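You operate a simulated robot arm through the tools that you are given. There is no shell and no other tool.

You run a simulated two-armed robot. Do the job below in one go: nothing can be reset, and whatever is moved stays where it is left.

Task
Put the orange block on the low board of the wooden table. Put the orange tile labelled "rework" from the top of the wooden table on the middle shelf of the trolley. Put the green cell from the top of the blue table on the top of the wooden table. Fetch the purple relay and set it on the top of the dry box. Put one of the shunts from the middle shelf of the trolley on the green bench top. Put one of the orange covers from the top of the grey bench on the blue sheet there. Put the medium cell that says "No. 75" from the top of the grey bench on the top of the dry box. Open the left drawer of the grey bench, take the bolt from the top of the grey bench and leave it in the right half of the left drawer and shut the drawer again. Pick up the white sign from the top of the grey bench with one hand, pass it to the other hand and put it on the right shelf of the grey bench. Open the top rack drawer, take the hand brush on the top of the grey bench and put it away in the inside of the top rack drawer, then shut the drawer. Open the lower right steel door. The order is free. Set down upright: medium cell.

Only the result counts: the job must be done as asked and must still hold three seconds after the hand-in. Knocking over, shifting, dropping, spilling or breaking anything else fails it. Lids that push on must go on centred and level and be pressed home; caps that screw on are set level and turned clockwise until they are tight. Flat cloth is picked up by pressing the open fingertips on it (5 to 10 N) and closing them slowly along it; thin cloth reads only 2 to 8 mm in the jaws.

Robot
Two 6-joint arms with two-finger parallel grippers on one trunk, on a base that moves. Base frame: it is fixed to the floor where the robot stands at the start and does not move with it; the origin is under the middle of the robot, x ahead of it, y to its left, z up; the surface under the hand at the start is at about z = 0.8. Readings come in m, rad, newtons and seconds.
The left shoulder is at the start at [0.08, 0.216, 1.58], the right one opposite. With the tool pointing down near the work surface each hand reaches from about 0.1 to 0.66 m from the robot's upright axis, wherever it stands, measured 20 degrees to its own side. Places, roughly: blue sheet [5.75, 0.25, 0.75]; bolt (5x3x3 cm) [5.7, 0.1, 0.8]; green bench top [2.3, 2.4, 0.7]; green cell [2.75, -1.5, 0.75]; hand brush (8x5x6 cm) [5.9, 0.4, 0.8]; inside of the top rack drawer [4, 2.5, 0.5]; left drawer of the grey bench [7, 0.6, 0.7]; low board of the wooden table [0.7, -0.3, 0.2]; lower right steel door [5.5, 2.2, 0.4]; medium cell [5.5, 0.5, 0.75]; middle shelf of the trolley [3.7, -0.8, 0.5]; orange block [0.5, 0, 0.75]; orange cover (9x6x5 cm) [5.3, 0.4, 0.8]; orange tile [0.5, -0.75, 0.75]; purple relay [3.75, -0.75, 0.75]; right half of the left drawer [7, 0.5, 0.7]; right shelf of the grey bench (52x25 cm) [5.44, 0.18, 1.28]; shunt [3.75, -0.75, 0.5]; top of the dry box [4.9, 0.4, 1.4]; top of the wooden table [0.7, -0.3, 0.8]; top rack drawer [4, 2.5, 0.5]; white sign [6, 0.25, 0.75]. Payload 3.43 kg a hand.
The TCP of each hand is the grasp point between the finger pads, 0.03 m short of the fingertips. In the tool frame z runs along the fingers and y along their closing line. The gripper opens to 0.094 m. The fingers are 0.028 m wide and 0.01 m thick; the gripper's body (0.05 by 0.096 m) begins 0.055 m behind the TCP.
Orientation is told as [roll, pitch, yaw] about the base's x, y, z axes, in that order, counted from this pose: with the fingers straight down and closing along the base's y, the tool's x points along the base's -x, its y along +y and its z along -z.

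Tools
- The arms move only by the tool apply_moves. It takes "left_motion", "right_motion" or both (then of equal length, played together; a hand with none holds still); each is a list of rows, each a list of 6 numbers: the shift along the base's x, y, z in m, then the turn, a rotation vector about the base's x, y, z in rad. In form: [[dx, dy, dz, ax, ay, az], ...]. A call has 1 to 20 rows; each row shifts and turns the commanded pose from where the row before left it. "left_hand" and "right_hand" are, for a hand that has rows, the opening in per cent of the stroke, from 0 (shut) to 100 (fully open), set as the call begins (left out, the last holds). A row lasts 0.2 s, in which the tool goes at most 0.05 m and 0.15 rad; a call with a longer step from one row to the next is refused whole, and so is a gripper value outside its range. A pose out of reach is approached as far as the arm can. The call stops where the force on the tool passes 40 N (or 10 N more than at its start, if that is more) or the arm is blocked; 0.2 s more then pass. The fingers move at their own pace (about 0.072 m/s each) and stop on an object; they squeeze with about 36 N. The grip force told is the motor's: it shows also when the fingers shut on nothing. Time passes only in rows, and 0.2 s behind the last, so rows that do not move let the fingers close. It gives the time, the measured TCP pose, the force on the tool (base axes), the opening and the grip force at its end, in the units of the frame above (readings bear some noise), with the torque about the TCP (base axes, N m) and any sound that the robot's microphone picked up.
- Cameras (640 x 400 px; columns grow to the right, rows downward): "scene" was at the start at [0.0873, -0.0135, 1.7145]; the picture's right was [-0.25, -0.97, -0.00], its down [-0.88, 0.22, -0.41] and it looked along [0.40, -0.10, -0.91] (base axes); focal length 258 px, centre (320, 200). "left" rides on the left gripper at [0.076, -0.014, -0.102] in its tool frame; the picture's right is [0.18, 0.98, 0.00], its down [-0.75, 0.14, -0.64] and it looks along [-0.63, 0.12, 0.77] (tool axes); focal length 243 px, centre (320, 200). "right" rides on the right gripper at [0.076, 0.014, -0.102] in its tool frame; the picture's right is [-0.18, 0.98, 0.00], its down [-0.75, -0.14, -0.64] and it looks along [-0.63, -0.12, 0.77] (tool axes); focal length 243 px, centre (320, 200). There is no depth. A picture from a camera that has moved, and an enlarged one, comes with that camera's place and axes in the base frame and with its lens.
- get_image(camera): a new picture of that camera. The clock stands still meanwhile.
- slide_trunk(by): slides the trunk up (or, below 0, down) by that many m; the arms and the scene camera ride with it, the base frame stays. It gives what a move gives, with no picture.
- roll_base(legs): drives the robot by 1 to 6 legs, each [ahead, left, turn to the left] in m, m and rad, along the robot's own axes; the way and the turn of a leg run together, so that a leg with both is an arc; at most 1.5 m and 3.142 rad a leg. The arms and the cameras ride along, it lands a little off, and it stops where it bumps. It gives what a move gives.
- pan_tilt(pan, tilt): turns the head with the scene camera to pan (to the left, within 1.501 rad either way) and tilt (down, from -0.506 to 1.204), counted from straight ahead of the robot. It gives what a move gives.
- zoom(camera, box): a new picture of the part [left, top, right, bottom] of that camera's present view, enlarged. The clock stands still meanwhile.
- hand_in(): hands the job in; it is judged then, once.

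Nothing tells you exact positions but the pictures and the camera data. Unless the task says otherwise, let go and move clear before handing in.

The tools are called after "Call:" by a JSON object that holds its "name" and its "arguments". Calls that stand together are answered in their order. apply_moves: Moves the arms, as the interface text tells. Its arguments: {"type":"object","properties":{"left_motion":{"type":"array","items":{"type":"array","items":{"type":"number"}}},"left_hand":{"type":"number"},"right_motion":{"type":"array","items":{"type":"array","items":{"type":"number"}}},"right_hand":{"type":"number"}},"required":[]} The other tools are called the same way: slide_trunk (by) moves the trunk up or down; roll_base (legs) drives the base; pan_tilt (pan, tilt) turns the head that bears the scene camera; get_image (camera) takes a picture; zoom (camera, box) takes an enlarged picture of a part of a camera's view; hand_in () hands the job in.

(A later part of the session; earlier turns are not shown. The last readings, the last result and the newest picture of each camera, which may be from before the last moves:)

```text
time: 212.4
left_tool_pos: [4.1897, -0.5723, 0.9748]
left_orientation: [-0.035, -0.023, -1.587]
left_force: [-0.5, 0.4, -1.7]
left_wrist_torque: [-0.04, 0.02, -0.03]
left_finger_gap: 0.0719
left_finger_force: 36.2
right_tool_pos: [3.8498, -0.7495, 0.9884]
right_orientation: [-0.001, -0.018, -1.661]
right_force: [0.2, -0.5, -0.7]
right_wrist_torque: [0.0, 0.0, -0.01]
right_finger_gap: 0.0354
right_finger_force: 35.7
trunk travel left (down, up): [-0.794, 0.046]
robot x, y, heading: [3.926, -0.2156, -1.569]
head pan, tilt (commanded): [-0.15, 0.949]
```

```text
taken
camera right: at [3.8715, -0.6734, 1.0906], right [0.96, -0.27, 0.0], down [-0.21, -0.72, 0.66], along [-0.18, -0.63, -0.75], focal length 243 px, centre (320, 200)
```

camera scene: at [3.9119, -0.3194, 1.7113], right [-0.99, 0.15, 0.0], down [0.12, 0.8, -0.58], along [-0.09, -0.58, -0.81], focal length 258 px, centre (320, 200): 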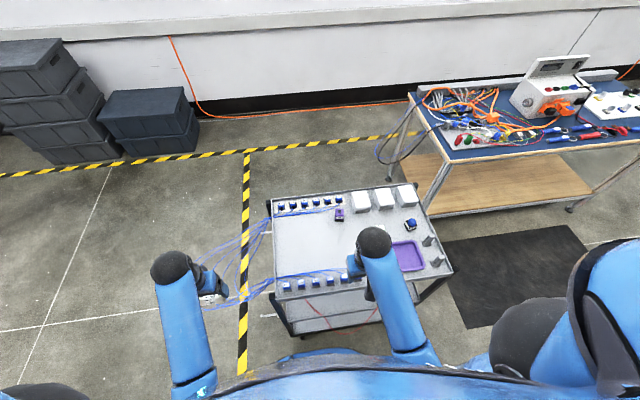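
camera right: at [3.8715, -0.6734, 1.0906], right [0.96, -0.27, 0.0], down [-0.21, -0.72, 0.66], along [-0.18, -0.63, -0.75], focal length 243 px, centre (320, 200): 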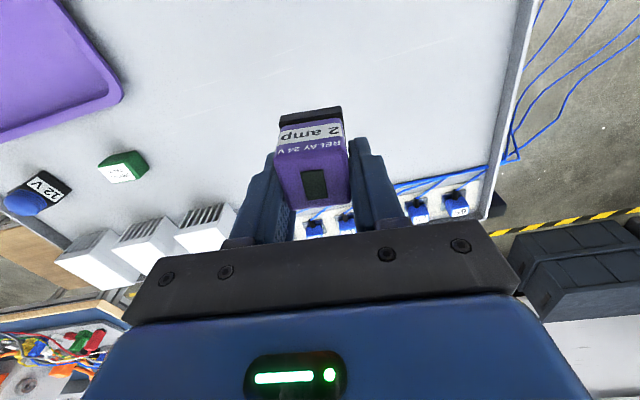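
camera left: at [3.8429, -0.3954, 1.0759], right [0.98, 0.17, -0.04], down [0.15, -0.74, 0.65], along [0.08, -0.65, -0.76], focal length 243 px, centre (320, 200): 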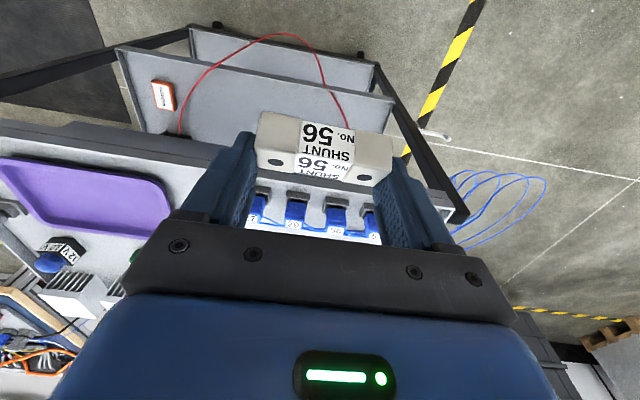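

Call:
{"name": "apply_moves", "arguments": {"right_motion": [[0, 0, -0.04, 0, 0, 0], [0, 0, -0.04, 0, 0, 0], [0, 0, -0.018, 0, 0, 0]]}}

Call:
{"name": "apply_moves", "arguments": {"right_motion": [[0, 0, -0.005, 0, 0, 0], [0, 0, -0.003, 0, 0, 0]]}}

```text
time: 213.2
left_tool_pos: [4.1896, -0.5731, 0.9735]
left_orientation: [-0.038, -0.021, -1.587]
left_force: [-0.1, 0.1, -2.6]
left_wrist_torque: [-0.01, 0.0, 0.0]
left_finger_gap: 0.0717
left_finger_force: 35.9
right_tool_pos: [3.8498, -0.7485, 0.8921]
right_orientation: [-0.001, -0.019, -1.662]
right_force: [-0.2, -0.6, -0.8]
right_wrist_torque: [-0.02, -0.03, 0.05]
right_finger_gap: 0.0357
right_finger_force: 35.9
trunk travel left (down, up): [-0.794, 0.046]
robot x, y, heading: [3.9212, -0.2152, -1.569]
head pan, tilt (commanded): [-0.15, 0.949]
```

```text
time: 213.8
left_tool_pos: [4.1895, -0.5724, 0.9749]
left_orientation: [-0.038, -0.022, -1.588]
left_force: [0.5, -0.5, -1.7]
left_wrist_torque: [-0.01, 0.0, -0.02]
left_finger_gap: 0.0717
left_finger_force: 36.3
right_tool_pos: [3.8494, -0.7504, 0.8826]
right_orientation: [0.0, -0.02, -1.661]
right_force: [-0.5, 0.9, -1.1]
right_wrist_torque: [-0.02, -0.04, 0.0]
right_finger_gap: 0.0352
right_finger_force: 35.8
trunk travel left (down, up): [-0.794, 0.046]
robot x, y, heading: [3.9248, -0.2138, -1.568]
head pan, tilt (commanded): [-0.15, 0.949]
```

Call:
{"name": "apply_moves", "arguments": {"right_motion": [[0, 0, -0.003, 0, 0, 0], [0, 0, -0.002, 0, 0, 0]]}}

```text
time: 214.4
left_tool_pos: [4.1903, -0.5718, 0.9746]
left_orientation: [-0.035, -0.024, -1.585]
left_force: [0.0, 0.3, -1.6]
left_wrist_torque: [-0.01, -0.02, -0.01]
left_finger_gap: 0.0717
left_finger_force: 36.2
right_tool_pos: [3.8492, -0.7497, 0.8813]
right_orientation: [0.001, -0.024, -1.663]
right_force: [-1.6, 0.8, 17.3]
right_wrist_torque: [0.21, 0.1, 0.02]
right_finger_gap: 0.0351
right_finger_force: 36.3
trunk travel left (down, up): [-0.794, 0.046]
robot x, y, heading: [3.9194, -0.2158, -1.571]
head pan, tilt (commanded): [-0.15, 0.949]
```

Call:
{"name": "apply_moves", "arguments": {"right_motion": [[0, 0, 0.002, 0, 0, 0], [0, 0, 0, 0, 0, 0], [0, 0, 0, 0, 0, 0]], "right_hand": 70}}

Call:
{"name": "apply_moves", "arguments": {"right_motion": [[0, 0, 0.02, 0, 0, 0], [0, 0, 0.04, 0, 0, 0], [0, 0.02, 0.03, -0.1305, 0.0118, 0], [0, 0.02, 0, -0.1305, 0.0118, 0], [0, 0.02, 0, -0.1305, 0.0118, 0], [0, 0.01, 0, -0.1305, 0.0118, 0], [0, 0, 0, -0.1305, 0.0118, 0], [0, 0, 0, -0.1305, 0.0118, 0]]}}

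Call:
{"name": "get_image", "arguments": {"camera": "right"}}

```text
time: 215.2
left_tool_pos: [4.1893, -0.5729, 0.9745]
left_orientation: [-0.038, -0.023, -1.584]
left_force: [0.8, 0.2, -1.3]
left_wrist_torque: [0.01, 0.0, 0.03]
left_finger_gap: 0.0717
left_finger_force: 35.6
right_tool_pos: [3.8493, -0.7494, 0.8799]
right_orientation: [0.0, -0.02, -1.664]
right_force: [-2.8, -0.4, 8.0]
right_wrist_torque: [0.06, -0.24, 0.09]
right_finger_gap: 0.0646
right_finger_force: 0.1
trunk travel left (down, up): [-0.794, 0.046]
robot x, y, heading: [3.927, -0.2196, -1.566]
head pan, tilt (commanded): [-0.15, 0.949]
```

```text
time: 217.0
left_tool_pos: [4.1891, -0.5732, 0.974]
left_orientation: [-0.038, -0.023, -1.587]
left_force: [-0.6, 0.6, -1.3]
left_wrist_torque: [-0.02, -0.02, 0.01]
left_finger_gap: 0.0718
left_finger_force: 35.7
right_tool_pos: [3.8491, -0.6799, 0.97]
right_orientation: [0.002, -0.808, -1.663]
right_force: [0.4, 0.7, 0.6]
right_wrist_torque: [0.02, -0.04, 0.02]
right_finger_gap: 0.0659
right_finger_force: 0.0
trunk travel left (down, up): [-0.794, 0.046]
robot x, y, heading: [3.9263, -0.2176, -1.569]
head pan, tilt (commanded): [-0.15, 0.949]
```

```text
taken
camera right: at [3.8761, -0.5555, 0.9865], right [0.97, -0.22, 0.13], down [-0.15, -0.04, 0.99], along [-0.21, -0.98, -0.07], focal length 243 px, centre (320, 200)
```

right: 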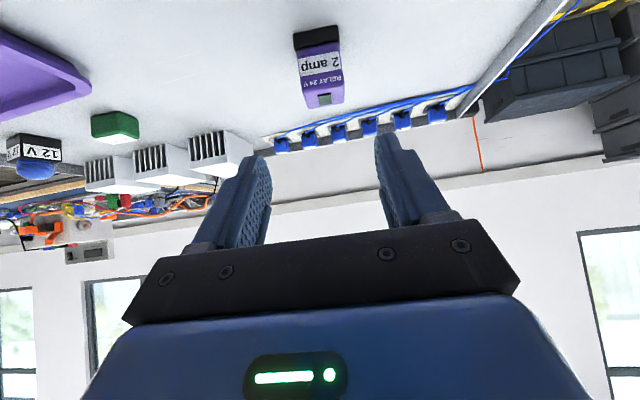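

The relay stands upright on the tray. I approach along the tilted tool axis and regrip it.

Call:
{"name": "apply_moves", "arguments": {"right_motion": [[0.006, 0, -0.021, 0, 0, 0], [-0.002, -0.022, -0.021, 0, 0, 0], [-0.002, -0.022, -0.021, 0, 0, 0]]}}

Call:
{"name": "get_image", "arguments": {"camera": "right"}}

```text
time: 217.8
left_tool_pos: [4.1885, -0.5743, 0.9739]
left_orientation: [-0.038, -0.021, -1.585]
left_force: [1.4, 0.1, -2.3]
left_wrist_torque: [-0.01, 0.0, 0.0]
left_finger_gap: 0.0717
left_finger_force: 36.1
right_tool_pos: [3.8515, -0.7239, 0.9067]
right_orientation: [0.001, -0.805, -1.66]
right_force: [0.1, 0.2, -0.2]
right_wrist_torque: [-0.01, 0.0, -0.02]
right_finger_gap: 0.066
right_finger_force: 0.1
trunk travel left (down, up): [-0.794, 0.046]
robot x, y, heading: [3.9239, -0.2157, -1.572]
head pan, tilt (commanded): [-0.15, 0.949]
```

```text
taken
camera right: at [3.8784, -0.6017, 0.9225], right [0.97, -0.22, 0.13], down [-0.15, -0.05, 0.99], along [-0.21, -0.98, -0.08], focal length 243 px, centre (320, 200)
```

right: 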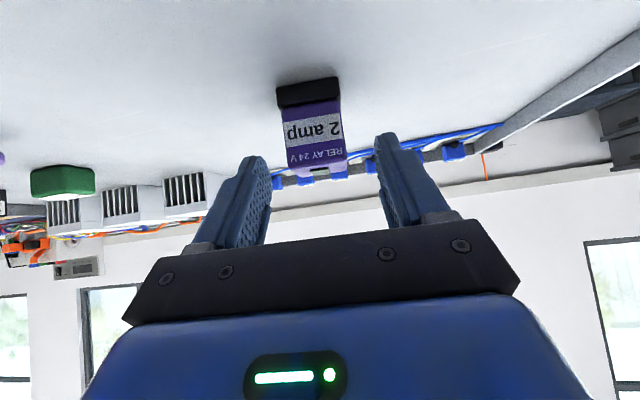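

Call:
{"name": "apply_moves", "arguments": {"right_motion": [[-0.001, -0.011, -0.01, 0, 0, 0], [-0.001, -0.011, -0.009, 0, 0, 0]]}}

Call:
{"name": "apply_moves", "arguments": {"right_motion": [[0, 0, 0, 0, 0, 0], [0, 0, 0, 0, 0, 0], [0, 0, 0, 0, 0, 0], [0, 0, 0, 0, 0, 0]], "right_hand": 0}}

Call:
{"name": "get_image", "arguments": {"camera": "right"}}

```text
time: 218.4
left_tool_pos: [4.1895, -0.5717, 0.9742]
left_orientation: [-0.038, -0.023, -1.587]
left_force: [-0.8, 0.5, -2.3]
left_wrist_torque: [-0.05, 0.01, 0.0]
left_finger_gap: 0.072
left_finger_force: 35.7
right_tool_pos: [3.8499, -0.7467, 0.8892]
right_orientation: [0.001, -0.81, -1.661]
right_force: [-2.5, -0.6, 9.0]
right_wrist_torque: [1.39, -0.26, 0.37]
right_finger_gap: 0.0656
right_finger_force: 0.2
trunk travel left (down, up): [-0.794, 0.046]
robot x, y, heading: [3.9228, -0.2222, -1.564]
head pan, tilt (commanded): [-0.15, 0.949]
```

```text
time: 219.4
left_tool_pos: [4.1898, -0.5723, 0.9745]
left_orientation: [-0.035, -0.021, -1.586]
left_force: [-0.2, 0.5, -1.8]
left_wrist_torque: [-0.06, 0.0, -0.01]
left_finger_gap: 0.0716
left_finger_force: 35.9
right_tool_pos: [3.8494, -0.7451, 0.8898]
right_orientation: [0.003, -0.808, -1.663]
right_force: [-4.9, -2.1, 17.9]
right_wrist_torque: [1.77, -0.31, 0.58]
right_finger_gap: 0.0357
right_finger_force: 35.7
trunk travel left (down, up): [-0.794, 0.046]
robot x, y, heading: [3.9209, -0.2194, -1.565]
head pan, tilt (commanded): [-0.15, 0.949]
```

```text
taken
camera right: at [3.8758, -0.6223, 0.9052], right [0.97, -0.22, 0.13], down [-0.15, -0.04, 0.99], along [-0.21, -0.98, -0.07], focal length 243 px, centre (320, 200)
```

right: 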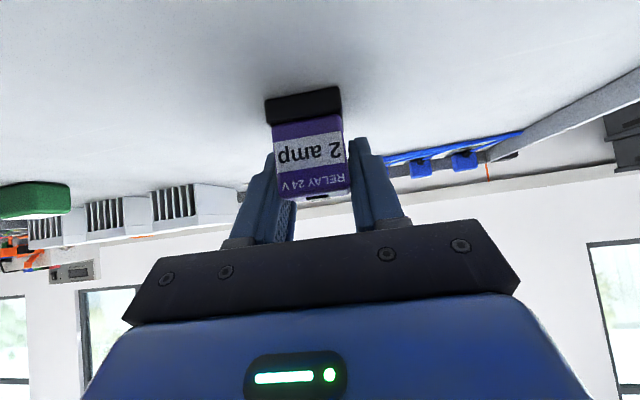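

The relay is regripped, but the hand's back seems to rest on a plug (upward force). I lift straight up right away.

Call:
{"name": "apply_moves", "arguments": {"right_motion": [[0, 0, 0.005, 0, 0, 0], [0, 0, 0.01, 0, 0, 0], [0, 0, 0.02, 0, 0, 0], [0, 0, 0.03, 0, 0, 0], [0, 0, 0.03, 0, 0, 0]]}}

Call:
{"name": "get_image", "arguments": {"camera": "right"}}

Call:
{"name": "get_image", "arguments": {"camera": "scene"}}

```text
time: 220.6
left_tool_pos: [4.19, -0.5725, 0.9745]
left_orientation: [-0.035, -0.021, -1.587]
left_force: [-0.1, -0.3, -2.0]
left_wrist_torque: [-0.01, 0.01, 0.01]
left_finger_gap: 0.0718
left_finger_force: 36.1
right_tool_pos: [3.85, -0.7445, 0.9828]
right_orientation: [0.001, -0.804, -1.662]
right_force: [-0.4, 0.9, -1.2]
right_wrist_torque: [0.02, 0.01, 0.04]
right_finger_gap: 0.0353
right_finger_force: 36.4
trunk travel left (down, up): [-0.794, 0.046]
robot x, y, heading: [3.9253, -0.2195, -1.566]
head pan, tilt (commanded): [-0.15, 0.949]
```

```text
taken
camera right: at [3.8765, -0.622, 0.9999], right [0.97, -0.22, 0.13], down [-0.15, -0.05, 0.99], along [-0.21, -0.98, -0.08], focal length 243 px, centre (320, 200)
```

right: 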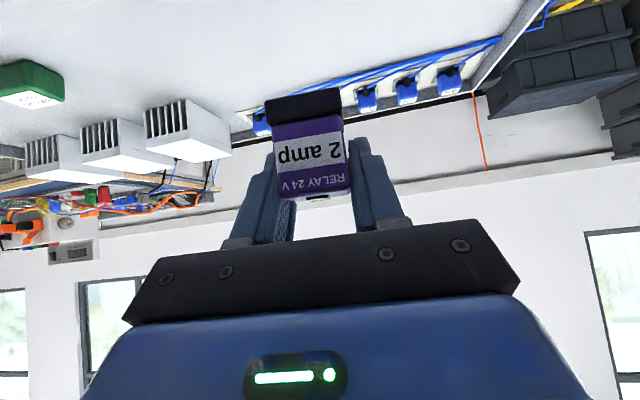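

```text
taken
camera scene: at [3.9128, -0.3184, 1.7113], right [-0.99, 0.15, 0.0], down [0.12, 0.8, -0.58], along [-0.09, -0.58, -0.81], focal length 258 px, centre (320, 200)
```

scene: 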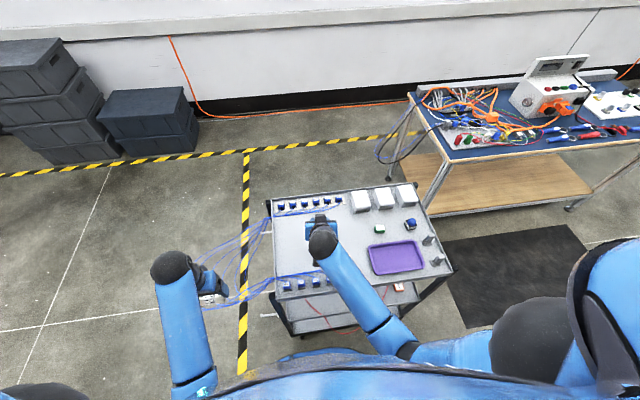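

The relay is held upright with a 45° tool tilt. I raise it and drive along the free lane toward the dry box's near side.

Call:
{"name": "apply_moves", "arguments": {"right_motion": [[0, 0.02, 0.04, 0, 0, 0], [0, 0.04, 0.02, 0, 0, 0], [0, 0.04, 0, 0, 0, 0], [0, 0.04, 0, 0, 0, 0]]}}

Call:
{"name": "roll_base", "arguments": {"legs": [[0.055, 0, 0], [0, 0.55, 0], [0.3, 0.37, 0]]}}

Call:
{"name": "pan_tilt", "arguments": {"pan": 0.9, "tilt": 0.7}}

Call:
{"name": "get_image", "arguments": {"camera": "scene"}}

```text
time: 221.6
left_tool_pos: [4.1891, -0.5717, 0.9747]
left_orientation: [-0.035, -0.022, -1.587]
left_force: [-0.6, 0.4, -1.7]
left_wrist_torque: [-0.09, 0.01, -0.01]
left_finger_gap: 0.0718
left_finger_force: 36.4
right_tool_pos: [3.8501, -0.6041, 1.0428]
right_orientation: [0.003, -0.807, -1.666]
right_force: [-0.4, 0.3, -1.7]
right_wrist_torque: [0.01, 0.01, 0.0]
right_finger_gap: 0.0354
right_finger_force: 35.9
trunk travel left (down, up): [-0.794, 0.046]
robot x, y, heading: [3.9236, -0.2177, -1.569]
head pan, tilt (commanded): [-0.15, 0.949]
```

```text
time: 222.6
left_tool_pos: [4.1904, -0.6071, 0.9736]
left_orientation: [-0.037, -0.02, -1.586]
left_force: [0.5, -0.6, -2.8]
left_wrist_torque: [-0.01, 0.0, 0.01]
left_finger_gap: 0.0717
left_finger_force: 36.3
right_tool_pos: [3.8518, -0.6396, 1.0433]
right_orientation: [0.001, -0.804, -1.66]
right_force: [-0.3, -0.2, -1.0]
right_wrist_torque: [0.0, -0.02, -0.01]
right_finger_gap: 0.0352
right_finger_force: 35.3
trunk travel left (down, up): [-0.794, 0.046]
robot x, y, heading: [3.9265, -0.2489, -1.564]
head pan, tilt (commanded): [-0.15, 0.949]
stopped in leg 1: the robot was blocked; the commanded pose is now the measured one
```

```text
time: 223.9
left_tool_pos: [4.1889, -0.6059, 0.974]
left_orientation: [-0.036, -0.023, -1.587]
left_force: [0.0, 0.4, -2.3]
left_wrist_torque: [0.0, 0.03, -0.03]
left_finger_gap: 0.0717
left_finger_force: 36.1
right_tool_pos: [3.8501, -0.6389, 1.0429]
right_orientation: [0.001, -0.807, -1.661]
right_force: [1.1, -0.6, -0.5]
right_wrist_torque: [0.01, -0.01, 0.01]
right_finger_gap: 0.0352
right_finger_force: 36.2
trunk travel left (down, up): [-0.794, 0.046]
robot x, y, heading: [3.9247, -0.2501, -1.568]
head pan, tilt (commanded): [0.901, 0.7]
```

```text
taken
camera scene: at [3.99, -0.3323, 1.7311], right [-0.62, -0.78, 0.0], down [-0.51, 0.4, -0.76], along [0.6, -0.47, -0.64], focal length 258 px, centre (320, 200)
```

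scene: 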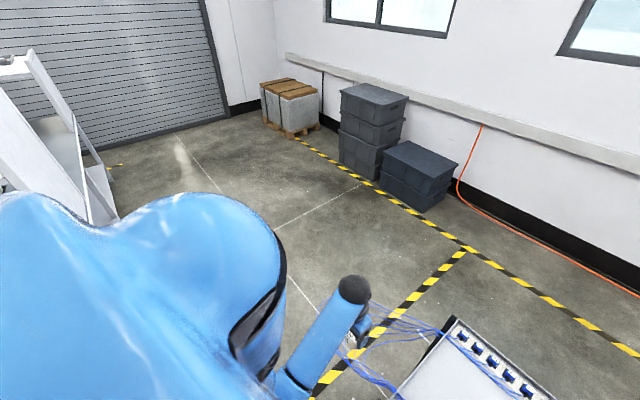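

The base touched the trolley's lower frame; the lane ahead to the grey floor box is very narrow. I back off and survey the room to plan a safe route.

Call:
{"name": "roll_base", "arguments": {"legs": [[-0.06, 0, 0], [0, -0.75, 0], [0, 0, 2.3]]}}

Call:
{"name": "pan_tilt", "arguments": {"pan": 0, "tilt": 0.5}}

Call:
{"name": "get_image", "arguments": {"camera": "scene"}}

Call:
{"name": "pan_tilt", "arguments": {"pan": 0.9, "tilt": 0.5}}

Call:
{"name": "get_image", "arguments": {"camera": "scene"}}

```text
time: 234.0
left_tool_pos: [3.2608, 0.2435, 0.9734]
left_orientation: [-0.035, -0.022, 0.713]
left_force: [0.4, -0.4, -2.1]
left_wrist_torque: [0.02, -0.02, -0.01]
left_finger_gap: 0.0717
left_finger_force: 36.1
right_tool_pos: [3.5104, 0.0112, 1.0426]
right_orientation: [0.002, -0.806, 0.639]
right_force: [-0.4, 0.7, -0.5]
right_wrist_torque: [0.0, -0.01, 0.0]
right_finger_gap: 0.0352
right_finger_force: 35.9
trunk travel left (down, up): [-0.794, 0.046]
robot x, y, heading: [3.1721, -0.1904, 0.729]
head pan, tilt (commanded): [0.901, 0.7]
```

```text
time: 235.2
left_tool_pos: [3.2622, 0.2416, 0.974]
left_orientation: [-0.037, -0.019, 0.715]
left_force: [0.0, 0.2, -2.2]
left_wrist_torque: [0.03, 0.02, -0.02]
left_finger_gap: 0.0718
left_finger_force: 36.4
right_tool_pos: [3.5129, 0.0112, 1.0425]
right_orientation: [0.0, -0.806, 0.638]
right_force: [-0.6, 0.5, -0.8]
right_wrist_torque: [0.01, 0.0, 0.03]
right_finger_gap: 0.0355
right_finger_force: 36.1
trunk travel left (down, up): [-0.794, 0.046]
robot x, y, heading: [3.1743, -0.1947, 0.73]
head pan, tilt (commanded): [0.0, 0.499]
```

```text
taken
camera scene: at [3.2635, -0.1099, 1.7488], right [0.67, -0.74, 0.0], down [-0.36, -0.32, -0.88], along [0.65, 0.59, -0.48], focal length 258 px, centre (320, 200)
```

scene: 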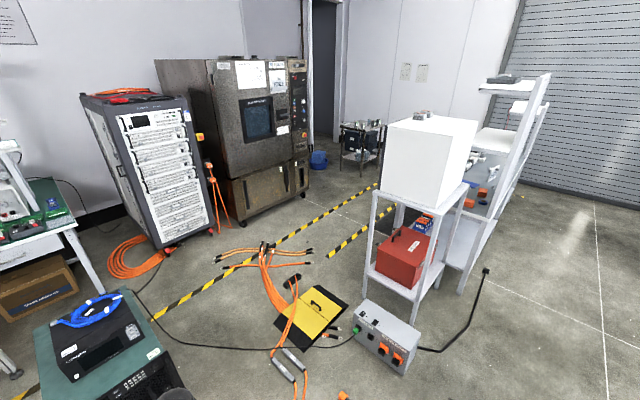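

```text
time: 236.4
left_tool_pos: [3.2615, 0.2421, 0.9739]
left_orientation: [-0.038, -0.021, 0.716]
left_force: [0.8, 0.6, -2.2]
left_wrist_torque: [0.01, 0.0, -0.01]
left_finger_gap: 0.0717
left_finger_force: 36.1
right_tool_pos: [3.5128, 0.0111, 1.043]
right_orientation: [-0.001, -0.808, 0.639]
right_force: [0.2, 0.1, -1.1]
right_wrist_torque: [0.01, -0.02, 0.01]
right_finger_gap: 0.0354
right_finger_force: 36.5
trunk travel left (down, up): [-0.794, 0.046]
robot x, y, heading: [3.1749, -0.1955, 0.726]
head pan, tilt (commanded): [0.901, 0.499]
```

```text
taken
camera scene: at [3.1902, -0.0799, 1.7488], right [1.0, 0.06, 0.0], down [0.03, -0.48, -0.88], along [-0.05, 0.88, -0.48], focal length 258 px, centre (320, 200)
```

scene: 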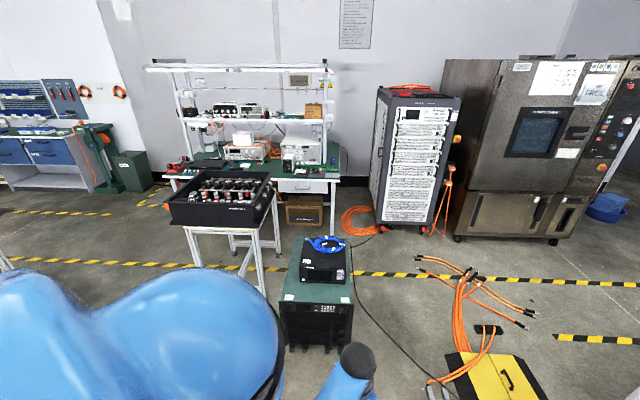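

I now have a good map: green bench front at y ≈ 2.23 (reachable from x ≈ 1.6), bin table x 2.15–2.6, cart near (3.1, 1.3), rack front y ≈ 2.3. First I deliver the shunt to the green bench via the west side.

Call:
{"name": "roll_base", "arguments": {"legs": [[0, 0, 0.845], [0, 1.5, 0], [1.2, 0.05, 0]]}}

Call:
{"name": "pan_tilt", "arguments": {"pan": 0, "tilt": 0.6}}

Call:
{"name": "get_image", "arguments": {"camera": "scene"}}

```text
time: 251.7
left_tool_pos: [1.3591, 1.3562, 0.974]
left_orientation: [-0.037, -0.024, 1.557]
left_force: [0.5, 0.1, -2.3]
left_wrist_torque: [0.02, -0.04, -0.02]
left_finger_gap: 0.0718
left_finger_force: 36.0
right_tool_pos: [1.6976, 1.3882, 1.0446]
right_orientation: [0.0, -0.806, 1.482]
right_force: [0.3, -0.4, -0.3]
right_wrist_torque: [-0.05, 0.02, 0.0]
right_finger_gap: 0.0352
right_finger_force: 35.4
trunk travel left (down, up): [-0.794, 0.046]
robot x, y, heading: [1.623, 1.0028, 1.578]
head pan, tilt (commanded): [0.901, 0.499]
```

```text
time: 252.9
left_tool_pos: [1.3593, 1.3553, 0.9735]
left_orientation: [-0.036, -0.022, 1.556]
left_force: [0.8, -0.7, -2.9]
left_wrist_torque: [0.02, -0.02, 0.0]
left_finger_gap: 0.0715
left_finger_force: 36.0
right_tool_pos: [1.6978, 1.3887, 1.0431]
right_orientation: [-0.002, -0.806, 1.482]
right_force: [-0.9, -0.1, -0.8]
right_wrist_torque: [-0.01, -0.01, 0.03]
right_finger_gap: 0.035
right_finger_force: 36.2
trunk travel left (down, up): [-0.794, 0.046]
robot x, y, heading: [1.6278, 1.0002, 1.578]
head pan, tilt (commanded): [0.0, 0.6]
```

```text
taken
camera scene: at [1.6244, 1.1201, 1.7397], right [1.0, 0.0, 0.0], down [0.0, -0.56, -0.83], along [0.0, 0.83, -0.56], focal length 258 px, centre (320, 200)
```

scene: 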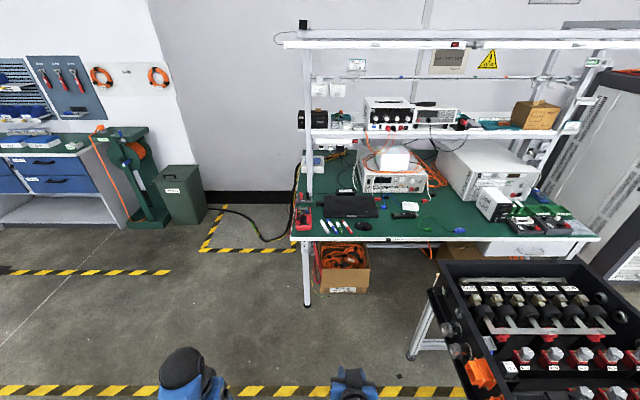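

Call:
{"name": "zoom", "arguments": {"camera": "scene", "box": [285, 140, 485, 260]}}

```text
3.20 times, centred on (385, 200) of scene
camera zoom: at [1.6244, 1.1201, 1.7397], right [1.0, 0.0, 0.0], down [0.0, -0.56, -0.83], along [0.0, 0.83, -0.56], focal length 826 px, centre (112, 200)
```

zoom: 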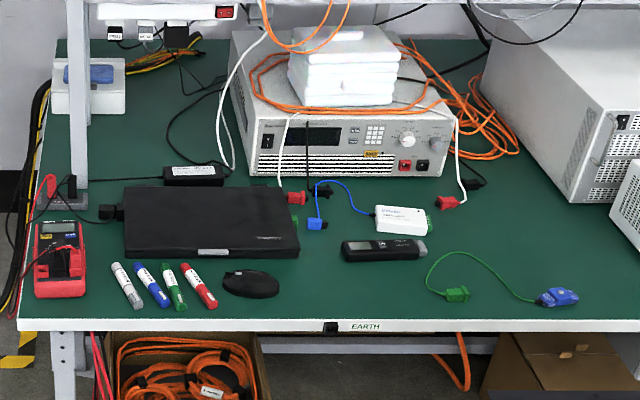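

A free spot on the bench top is near (2.07, 2.32). The bin table limits where I can stand, so I go to (1.72, 1.75) and turn right to face it diagonally.

Call:
{"name": "roll_base", "arguments": {"legs": [[0.74, -0.09, 0], [0, 0, -0.8]]}}

Call:
{"name": "pan_tilt", "arguments": {"pan": 0.2, "tilt": 0.95}}

Call:
{"name": "get_image", "arguments": {"camera": "scene"}}

Call:
{"name": "get_image", "arguments": {"camera": "left"}}

```text
time: 259.0
left_tool_pos: [1.7807, 2.1785, 0.9725]
left_orientation: [-0.035, -0.02, 0.758]
left_force: [-0.3, -0.9, -2.8]
left_wrist_torque: [-0.03, 0.04, 0.01]
left_finger_gap: 0.0718
left_finger_force: 36.0
right_tool_pos: [2.0412, 1.958, 1.0435]
right_orientation: [-0.001, -0.808, 0.684]
right_force: [-0.3, 0.7, -1.0]
right_wrist_torque: [0.04, 0.01, -0.03]
right_finger_gap: 0.0354
right_finger_force: 36.4
trunk travel left (down, up): [-0.794, 0.046]
robot x, y, heading: [1.7133, 1.7389, 0.773]
head pan, tilt (commanded): [0.0, 0.6]
```

```text
time: 259.8
left_tool_pos: [1.7806, 2.1772, 0.9737]
left_orientation: [-0.037, -0.02, 0.759]
left_force: [-0.6, -0.4, -1.7]
left_wrist_torque: [-0.02, -0.03, 0.03]
left_finger_gap: 0.0716
left_finger_force: 36.1
right_tool_pos: [2.041, 1.9583, 1.0447]
right_orientation: [-0.001, -0.805, 0.682]
right_force: [-0.6, -0.5, -1.5]
right_wrist_torque: [-0.01, 0.01, -0.01]
right_finger_gap: 0.0354
right_finger_force: 36.1
trunk travel left (down, up): [-0.794, 0.046]
robot x, y, heading: [1.7125, 1.7407, 0.781]
head pan, tilt (commanded): [0.201, 0.949]
```

```text
taken
camera scene: at [1.7742, 1.8225, 1.7113], right [0.83, -0.56, 0.0], down [-0.45, -0.67, -0.58], along [0.33, 0.48, -0.81], focal length 258 px, centre (320, 200)
```

scene: 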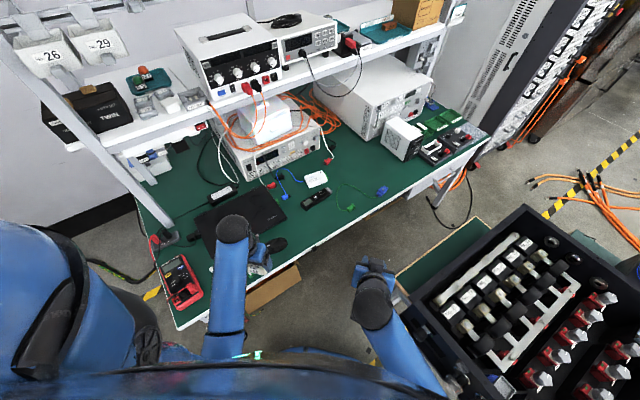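

```text
taken
camera left: at [1.7309, 2.1166, 1.0759], right [-0.81, 0.59, -0.04], down [0.42, 0.63, 0.65], along [0.41, 0.51, -0.76], focal length 243 px, centre (320, 200)
```

left: 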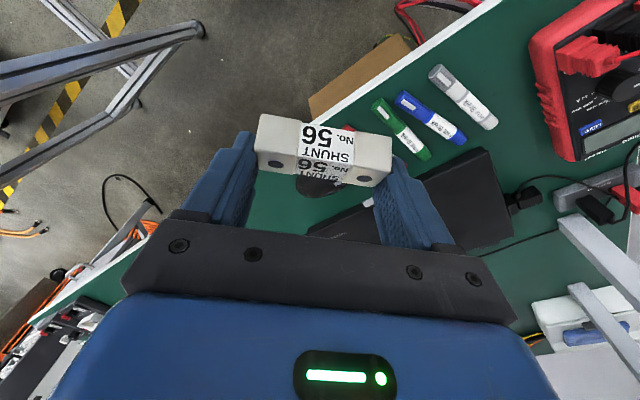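

Call:
{"name": "apply_moves", "arguments": {"left_motion": [[0.036, 0.018, 0, 0, 0, 0], [0.036, 0.018, 0, 0, 0, 0], [0.036, 0.018, 0, 0, 0, 0], [0.036, 0.018, 0, 0, 0, 0], [0.036, 0.018, 0, 0.0991, -0.1045, 0], [0.036, 0.018, 0, 0.0991, -0.1045, 0], [0.036, 0.018, 0, 0.0991, -0.1045, 0], [0.036, 0.016, 0, 0.0991, -0.1045, 0]]}}

Call:
{"name": "get_image", "arguments": {"camera": "left"}}

Call:
{"name": "get_image", "arguments": {"camera": "scene"}}

```text
time: 261.6
left_tool_pos: [2.0704, 2.3185, 0.9731]
left_orientation: [-0.037, -0.599, 0.761]
left_force: [-0.3, 0.2, -2.5]
left_wrist_torque: [-0.03, 0.0, 0.02]
left_finger_gap: 0.0715
left_finger_force: 36.2
right_tool_pos: [2.0434, 1.9602, 1.0437]
right_orientation: [0.001, -0.804, 0.686]
right_force: [-1.0, -0.2, -0.8]
right_wrist_torque: [0.0, 0.01, -0.02]
right_finger_gap: 0.0355
right_finger_force: 35.4
trunk travel left (down, up): [-0.794, 0.046]
robot x, y, heading: [1.7113, 1.7387, 0.777]
head pan, tilt (commanded): [0.201, 0.949]
```

```text
taken
camera left: at [1.9895, 2.2289, 1.0156], right [-0.77, 0.62, -0.13], down [0.08, 0.3, 0.95], along [0.63, 0.72, -0.28], focal length 243 px, centre (320, 200)
```

left: 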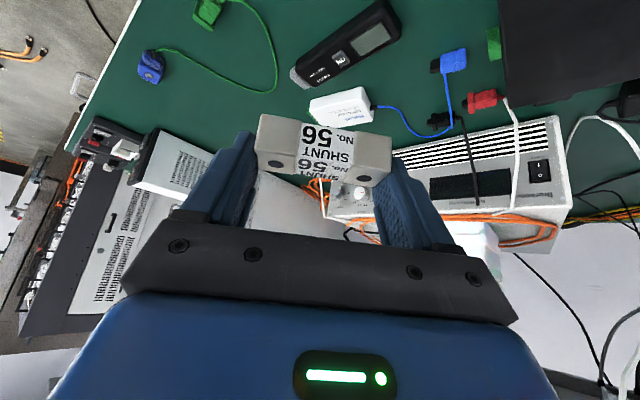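

```text
taken
camera scene: at [1.7757, 1.8233, 1.7112], right [0.83, -0.56, 0.0], down [-0.46, -0.67, -0.58], along [0.32, 0.48, -0.81], focal length 258 px, centre (320, 200)
```

scene: 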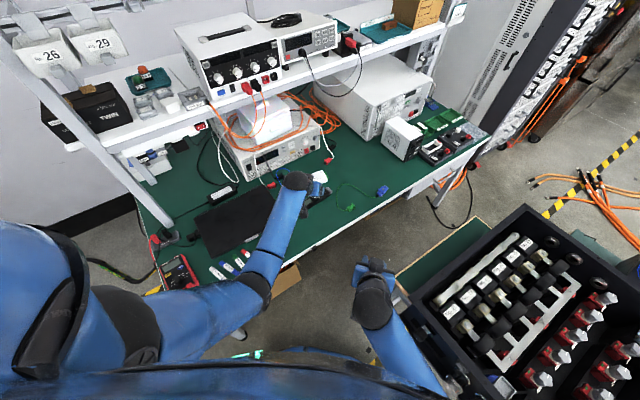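

Call:
{"name": "slide_trunk", "arguments": {"by": -0.06}}

Call:
{"name": "apply_moves", "arguments": {"left_motion": [[0, 0, -0.04, 0, 0, 0], [0, 0, -0.04, 0, 0, 0], [0, 0, -0.03, 0, 0, 0]]}}

Call:
{"name": "get_image", "arguments": {"camera": "left"}}

```text
time: 262.6
left_tool_pos: [2.0685, 2.3173, 0.9133]
left_orientation: [-0.036, -0.598, 0.762]
left_force: [-0.5, -0.4, -1.0]
left_wrist_torque: [0.02, 0.03, 0.01]
left_finger_gap: 0.0716
left_finger_force: 35.6
right_tool_pos: [2.0407, 1.9581, 0.9828]
right_orientation: [0.0, -0.807, 0.685]
right_force: [-0.7, -0.3, 0.0]
right_wrist_torque: [0.04, 0.02, -0.01]
right_finger_gap: 0.0353
right_finger_force: 36.0
trunk travel left (down, up): [-0.734, 0.106]
robot x, y, heading: [1.7148, 1.738, 0.779]
head pan, tilt (commanded): [0.201, 0.949]
```

```text
time: 263.4
left_tool_pos: [2.0696, 2.3179, 0.8035]
left_orientation: [-0.037, -0.597, 0.761]
left_force: [-0.4, -0.5, -1.9]
left_wrist_torque: [0.03, -0.02, 0.0]
left_finger_gap: 0.0716
left_finger_force: 36.4
right_tool_pos: [2.0416, 1.9581, 0.9826]
right_orientation: [-0.002, -0.805, 0.683]
right_force: [0.4, -0.2, 0.0]
right_wrist_torque: [0.01, 0.0, 0.0]
right_finger_gap: 0.0352
right_finger_force: 36.1
trunk travel left (down, up): [-0.734, 0.106]
robot x, y, heading: [1.7136, 1.7404, 0.775]
head pan, tilt (commanded): [0.201, 0.949]
```

```text
taken
camera left: at [1.9885, 2.2283, 0.8461], right [-0.77, 0.62, -0.13], down [0.08, 0.3, 0.95], along [0.63, 0.72, -0.28], focal length 243 px, centre (320, 200)
```

left: 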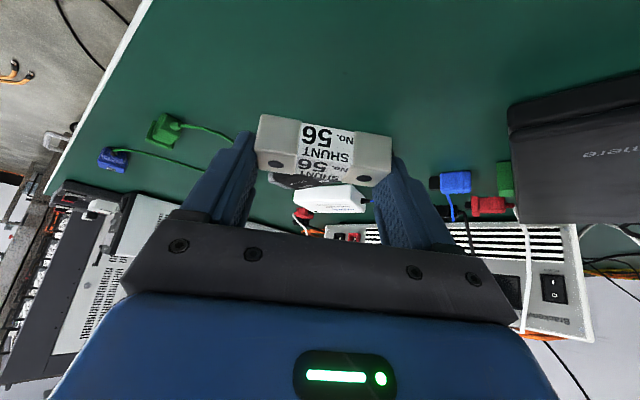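

Call:
{"name": "apply_moves", "arguments": {"left_motion": [[0, 0, -0.02, 0.0, 0, 0], [0, 0, -0.01, 0, 0, 0], [0, 0, -0.006, 0, 0, 0]]}}

Call:
{"name": "apply_moves", "arguments": {"left_motion": [[0, 0, -0.006, 0, 0, 0], [0, 0, -0.004, 0, 0, 0]]}}

```text
time: 264.2
left_tool_pos: [2.0671, 2.318, 0.7661]
left_orientation: [-0.037, -0.597, 0.76]
left_force: [0.1, -0.8, -2.6]
left_wrist_torque: [0.01, 0.03, -0.01]
left_finger_gap: 0.0716
left_finger_force: 36.3
right_tool_pos: [2.0411, 1.9579, 0.9836]
right_orientation: [-0.001, -0.806, 0.684]
right_force: [0.5, 0.2, -1.7]
right_wrist_torque: [-0.01, -0.02, -0.02]
right_finger_gap: 0.0354
right_finger_force: 36.2
trunk travel left (down, up): [-0.734, 0.106]
robot x, y, heading: [1.7135, 1.74, 0.777]
head pan, tilt (commanded): [0.201, 0.949]
```

```text
time: 264.8
left_tool_pos: [2.0696, 2.3183, 0.7564]
left_orientation: [-0.036, -0.597, 0.76]
left_force: [-0.1, -0.1, -2.3]
left_wrist_torque: [0.01, 0.03, 0.02]
left_finger_gap: 0.0718
left_finger_force: 36.5
right_tool_pos: [2.0416, 1.9576, 0.9828]
right_orientation: [0.0, -0.807, 0.683]
right_force: [0.0, 0.3, -0.7]
right_wrist_torque: [-0.02, -0.01, 0.03]
right_finger_gap: 0.0351
right_finger_force: 36.0
trunk travel left (down, up): [-0.734, 0.106]
robot x, y, heading: [1.7102, 1.7406, 0.777]
head pan, tilt (commanded): [0.201, 0.949]
```

Call:
{"name": "apply_moves", "arguments": {"left_motion": [[0, 0, -0.005, 0, 0, 0], [0, 0, -0.004, 0, 0, 0]]}}

Call:
{"name": "get_image", "arguments": {"camera": "left"}}

```text
time: 265.4
left_tool_pos: [2.071, 2.3196, 0.752]
left_orientation: [-0.035, -0.611, 0.758]
left_force: [-3.4, -0.3, 21.9]
left_wrist_torque: [0.59, 0.81, 0.1]
left_finger_gap: 0.0715
left_finger_force: 35.7
right_tool_pos: [2.0389, 1.9568, 0.9848]
right_orientation: [0.001, -0.809, 0.686]
right_force: [0.2, 0.1, -0.6]
right_wrist_torque: [0.01, -0.04, 0.0]
right_finger_gap: 0.0353
right_finger_force: 36.4
trunk travel left (down, up): [-0.734, 0.106]
robot x, y, heading: [1.7129, 1.7383, 0.775]
head pan, tilt (commanded): [0.201, 0.949]
```

```text
taken
camera left: at [1.9894, 2.2289, 0.7952], right [-0.77, 0.62, -0.13], down [0.07, 0.29, 0.95], along [0.63, 0.73, -0.27], focal length 243 px, centre (320, 200)
```

left: 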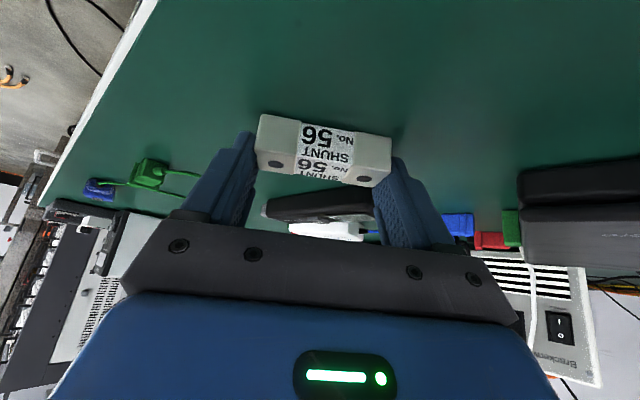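

Contact on the bench top (22 N). I ease off, open and retreat along the tool axis.

Call:
{"name": "apply_moves", "arguments": {"left_motion": [[0, 0, 0.003, 0, 0, 0]]}}

Call:
{"name": "apply_moves", "arguments": {"left_motion": [[0, 0, 0, 0, 0, 0], [0, 0, 0, 0, 0, 0], [0, 0, 0, 0, 0, 0]], "left_hand": 95}}

Call:
{"name": "apply_moves", "arguments": {"left_motion": [[-0.006, -0.006, 0.012, 0, 0, 0], [-0.012, -0.012, 0.025, 0, 0, 0], [-0.015, -0.015, 0.04, 0, 0, 0], [-0.015, -0.015, 0.04, 0, 0, 0]]}}

Call:
{"name": "get_image", "arguments": {"camera": "left"}}

```text
time: 265.8
left_tool_pos: [2.0688, 2.3198, 0.7533]
left_orientation: [-0.038, -0.603, 0.758]
left_force: [2.2, 7.4, 14.9]
left_wrist_torque: [0.73, 0.36, -0.23]
left_finger_gap: 0.0717
left_finger_force: 36.5
right_tool_pos: [2.041, 1.9583, 0.9834]
right_orientation: [0.001, -0.806, 0.683]
right_force: [0.2, 0.4, 0.1]
right_wrist_torque: [-0.02, 0.02, 0.01]
right_finger_gap: 0.0353
right_finger_force: 36.3
trunk travel left (down, up): [-0.734, 0.106]
robot x, y, heading: [1.7145, 1.7383, 0.772]
head pan, tilt (commanded): [0.201, 0.949]
```

```text
time: 266.6
left_tool_pos: [2.071, 2.317, 0.7543]
left_orientation: [-0.036, -0.603, 0.758]
left_force: [15.7, -6.2, 16.4]
left_wrist_torque: [0.37, -0.1, -0.41]
left_finger_gap: 0.0806
left_finger_force: 0.1
right_tool_pos: [2.0422, 1.9565, 0.9836]
right_orientation: [0.005, -0.805, 0.682]
right_force: [-0.2, 0.0, -1.1]
right_wrist_torque: [0.01, 0.0, -0.01]
right_finger_gap: 0.0353
right_finger_force: 35.7
trunk travel left (down, up): [-0.734, 0.106]
robot x, y, heading: [1.7122, 1.7378, 0.773]
head pan, tilt (commanded): [0.201, 0.949]
```

```text
time: 267.6
left_tool_pos: [2.0202, 2.2689, 0.8681]
left_orientation: [-0.037, -0.596, 0.762]
left_force: [-0.3, -0.1, -1.1]
left_wrist_torque: [0.01, 0.0, 0.01]
left_finger_gap: 0.0891
left_finger_force: 0.0
right_tool_pos: [2.0406, 1.9593, 0.9832]
right_orientation: [-0.001, -0.806, 0.685]
right_force: [-0.2, 0.2, -1.3]
right_wrist_torque: [0.0, -0.01, 0.03]
right_finger_gap: 0.0355
right_finger_force: 36.3
trunk travel left (down, up): [-0.734, 0.106]
robot x, y, heading: [1.7124, 1.7413, 0.771]
head pan, tilt (commanded): [0.201, 0.949]
```

```text
taken
camera left: at [1.9392, 2.1786, 0.9114], right [-0.77, 0.62, -0.13], down [0.08, 0.3, 0.95], along [0.63, 0.72, -0.28], focal length 243 px, centre (320, 200)
```

left: 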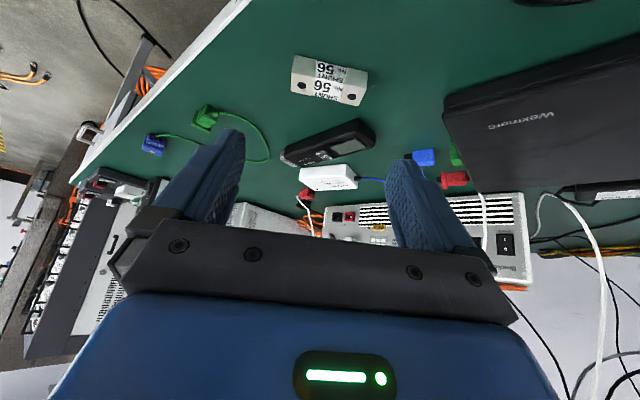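

The shunt rests on the green bench top. I retract the left hand and prepare to drive back.

Call:
{"name": "apply_moves", "arguments": {"left_motion": [[0, 0, 0.04, 0, 0, 0], [-0.04, -0.012, 0.015, -0.0685, 0.0722, 0], [-0.04, -0.012, 0.015, -0.0685, 0.0722, 0], [-0.04, -0.012, 0.015, -0.0685, 0.0722, 0], [-0.04, -0.012, 0.01, -0.0685, 0.0722, 0], [-0.04, -0.012, 0.01, -0.0685, 0.0722, 0], [-0.04, -0.012, 0.0, -0.0685, 0.0722, 0]], "left_hand": 60}}

Call:
{"name": "slide_trunk", "arguments": {"by": 0.06}}

Call:
{"name": "get_image", "arguments": {"camera": "scene"}}

```text
time: 269.2
left_tool_pos: [1.7804, 2.1959, 0.9339]
left_orientation: [-0.035, -0.004, 0.759]
left_force: [0.1, 1.0, 0.4]
left_wrist_torque: [-0.01, 0.0, -0.05]
left_finger_gap: 0.0564
left_finger_force: 0.0
left hand out of reach, approached as far as the arm can: row 6, 7
right_tool_pos: [2.0405, 1.9567, 0.9842]
right_orientation: [0.0, -0.807, 0.683]
right_force: [-0.2, -0.3, -0.7]
right_wrist_torque: [-0.06, -0.02, -0.01]
right_finger_gap: 0.0352
right_finger_force: 36.5
trunk travel left (down, up): [-0.734, 0.106]
robot x, y, heading: [1.7104, 1.7372, 0.773]
head pan, tilt (commanded): [0.201, 0.949]
```

```text
time: 270.2
left_tool_pos: [1.782, 2.1967, 0.9938]
left_orientation: [-0.034, -0.004, 0.758]
left_force: [-1.2, 0.5, 0.5]
left_wrist_torque: [0.01, -0.02, 0.01]
left_finger_gap: 0.0566
left_finger_force: 0.1
right_tool_pos: [2.0415, 1.9587, 1.0434]
right_orientation: [-0.001, -0.808, 0.683]
right_force: [-0.4, -0.8, -0.9]
right_wrist_torque: [0.0, 0.0, 0.02]
right_finger_gap: 0.0352
right_finger_force: 36.2
trunk travel left (down, up): [-0.794, 0.046]
robot x, y, heading: [1.7102, 1.7406, 0.781]
head pan, tilt (commanded): [0.201, 0.949]
```

```text
taken
camera scene: at [1.7743, 1.8225, 1.7112], right [0.83, -0.56, 0.0], down [-0.45, -0.67, -0.58], along [0.33, 0.48, -0.81], focal length 258 px, centre (320, 200)
```

scene: 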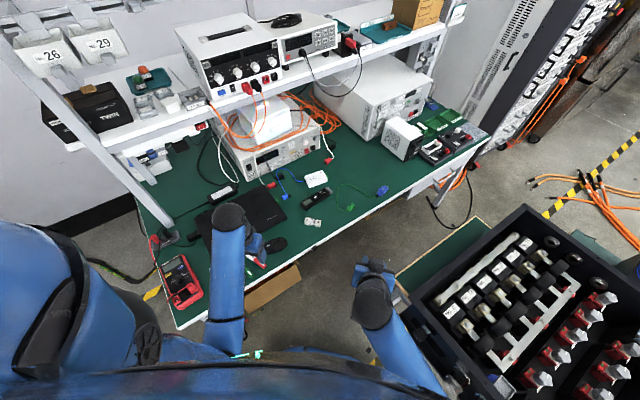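

The shunt is in place. I drive back out toward the lane by the trolley.

Call:
{"name": "roll_base", "arguments": {"legs": [[0, 0, 0.79], [-1.5, 0.0, 0], [0, 0, -1.571], [1.45, -0.45, 0]]}}

Call:
{"name": "pan_tilt", "arguments": {"pan": 0, "tilt": 0.6}}

Call:
{"name": "get_image", "arguments": {"camera": "scene"}}

```text
refused: leg 4 is longer than a leg can be; nothing moved
```

```text
time: 271.1
left_tool_pos: [1.7829, 2.1974, 0.993]
left_orientation: [-0.035, -0.005, 0.758]
left_force: [-0.1, -0.8, 1.1]
left_wrist_torque: [-0.04, 0.03, -0.07]
left_finger_gap: 0.0565
left_finger_force: 0.1
right_tool_pos: [2.041, 1.9581, 1.0441]
right_orientation: [0.0, -0.806, 0.683]
right_force: [0.7, 0.1, -0.2]
right_wrist_torque: [0.0, -0.02, -0.01]
right_finger_gap: 0.0354
right_finger_force: 35.7
trunk travel left (down, up): [-0.794, 0.046]
robot x, y, heading: [1.7123, 1.7392, 0.775]
head pan, tilt (commanded): [0.0, 0.6]
```

```text
taken
camera scene: at [1.7963, 1.824, 1.7396], right [0.7, -0.71, 0.0], down [-0.4, -0.4, -0.82], along [0.59, 0.58, -0.57], focal length 258 px, centre (320, 200)
```

scene: 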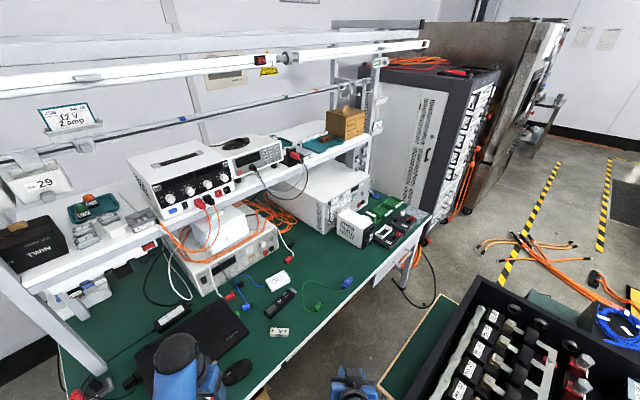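

Call:
{"name": "roll_base", "arguments": {"legs": [[0, 0, 0.79], [-1.5, 0.0, 0], [0, 0, -1.571], [1.4, -0.45, 0]]}}

Call:
{"name": "get_image", "arguments": {"camera": "scene"}}

```text
time: 291.3
left_tool_pos: [3.4716, 0.056, 0.9938]
left_orientation: [-0.036, -0.005, -0.012]
left_force: [-0.1, -0.3, 0.6]
left_wrist_torque: [0.0, 0.02, 0.02]
left_finger_gap: 0.0566
left_finger_force: 0.1
right_tool_pos: [3.4894, -0.2942, 1.0443]
right_orientation: [0.0, -0.806, -0.091]
right_force: [-0.2, -0.7, -1.7]
right_wrist_torque: [-0.01, -0.02, 0.0]
right_finger_gap: 0.035
right_finger_force: 35.8
trunk travel left (down, up): [-0.794, 0.046]
robot x, y, heading: [3.0995, -0.225, 0.004]
head pan, tilt (commanded): [0.0, 0.6]
```

```text
taken
camera scene: at [3.2188, -0.2207, 1.7398], right [0.0, -1.0, 0.0], down [-0.56, 0.0, -0.83], along [0.83, 0.0, -0.56], focal length 258 px, centre (320, 200)
```

scene: 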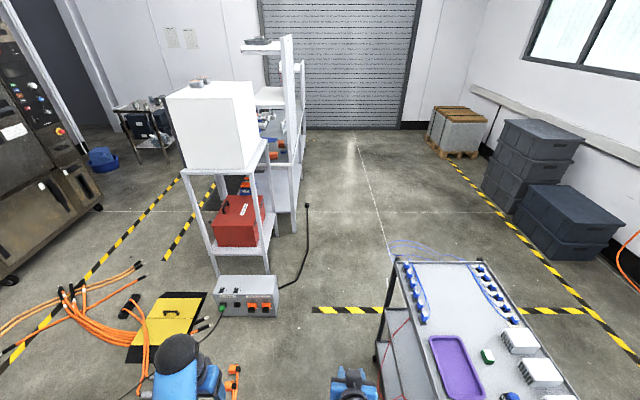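

The lane is clear: grey box edge at y ≈ 0.09, trolley edge at y ≈ -0.57. I go through along y ≈ -0.24 in checked steps.

Call:
{"name": "roll_base", "arguments": {"legs": [[0.6, -0.015, -0.004]]}}

```text
time: 294.7
left_tool_pos: [4.0642, 0.0426, 0.9942]
left_orientation: [-0.036, -0.005, -0.016]
left_force: [0.5, 0.3, -0.3]
left_wrist_torque: [-0.01, -0.05, 0.01]
left_finger_gap: 0.0565
left_finger_force: 0.1
right_tool_pos: [4.0814, -0.3094, 1.0428]
right_orientation: [0.0, -0.807, -0.091]
right_force: [1.2, 0.7, -0.8]
right_wrist_torque: [-0.02, 0.0, 0.04]
right_finger_gap: 0.0352
right_finger_force: 36.0
trunk travel left (down, up): [-0.794, 0.046]
robot x, y, heading: [3.6952, -0.2386, 0.006]
head pan, tilt (commanded): [0.0, 0.6]
```

Call:
{"name": "roll_base", "arguments": {"legs": [[0.35, -0.003, -0.004]]}}

Call:
{"name": "roll_base", "arguments": {"legs": [[0.4, -0.01, 0], [0.25, -0.15, 0]]}}

Call:
{"name": "pan_tilt", "arguments": {"pan": 0.5, "tilt": 0.4}}

Call:
{"name": "get_image", "arguments": {"camera": "scene"}}

```text
time: 297.0
left_tool_pos: [4.41, 0.0376, 0.9942]
left_orientation: [-0.035, -0.007, -0.019]
left_force: [-0.8, 0.4, -0.3]
left_wrist_torque: [-0.01, 0.01, 0.02]
left_finger_gap: 0.0566
left_finger_force: 0.1
right_tool_pos: [4.4277, -0.3145, 1.0447]
right_orientation: [0.0, -0.809, -0.095]
right_force: [0.0, -0.2, -0.4]
right_wrist_torque: [0.01, -0.04, 0.01]
right_finger_gap: 0.0353
right_finger_force: 35.7
trunk travel left (down, up): [-0.794, 0.046]
robot x, y, heading: [4.0418, -0.2409, 0.0]
head pan, tilt (commanded): [0.0, 0.6]
```

```text
time: 301.1
left_tool_pos: [5.0616, -0.1237, 0.9934]
left_orientation: [-0.036, -0.004, -0.02]
left_force: [0.1, 0.5, -1.3]
left_wrist_torque: [0.01, -0.02, -0.05]
left_finger_gap: 0.056
left_finger_force: 0.1
right_tool_pos: [5.0781, -0.4755, 1.0439]
right_orientation: [0.0, -0.808, -0.095]
right_force: [-0.6, 0.2, -1.0]
right_wrist_torque: [0.0, -0.02, -0.01]
right_finger_gap: 0.0353
right_finger_force: 35.9
trunk travel left (down, up): [-0.794, 0.046]
robot x, y, heading: [4.6937, -0.4015, -0.004]
head pan, tilt (commanded): [0.0, 0.6]
```

```text
time: 302.0
left_tool_pos: [5.0635, -0.1255, 0.9926]
left_orientation: [-0.035, -0.005, -0.019]
left_force: [-0.1, 0.4, 0.1]
left_wrist_torque: [-0.03, 0.0, 0.01]
left_finger_gap: 0.0565
left_finger_force: 0.0
right_tool_pos: [5.0798, -0.4776, 1.0428]
right_orientation: [0.0, -0.805, -0.095]
right_force: [0.1, -0.3, -0.5]
right_wrist_torque: [0.01, 0.01, 0.02]
right_finger_gap: 0.0353
right_finger_force: 36.2
trunk travel left (down, up): [-0.794, 0.046]
robot x, y, heading: [4.6892, -0.4007, -0.006]
head pan, tilt (commanded): [0.499, 0.4]
```

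```text
taken
camera scene: at [4.8041, -0.357, 1.7578], right [0.48, -0.88, 0.0], down [-0.34, -0.18, -0.92], along [0.81, 0.44, -0.39], focal length 258 px, centre (320, 200)
```

scene: 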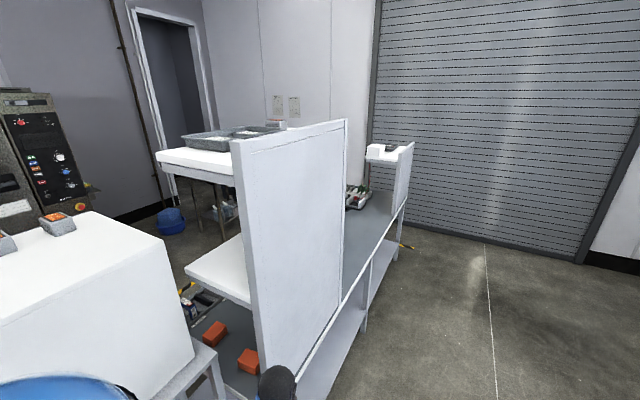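

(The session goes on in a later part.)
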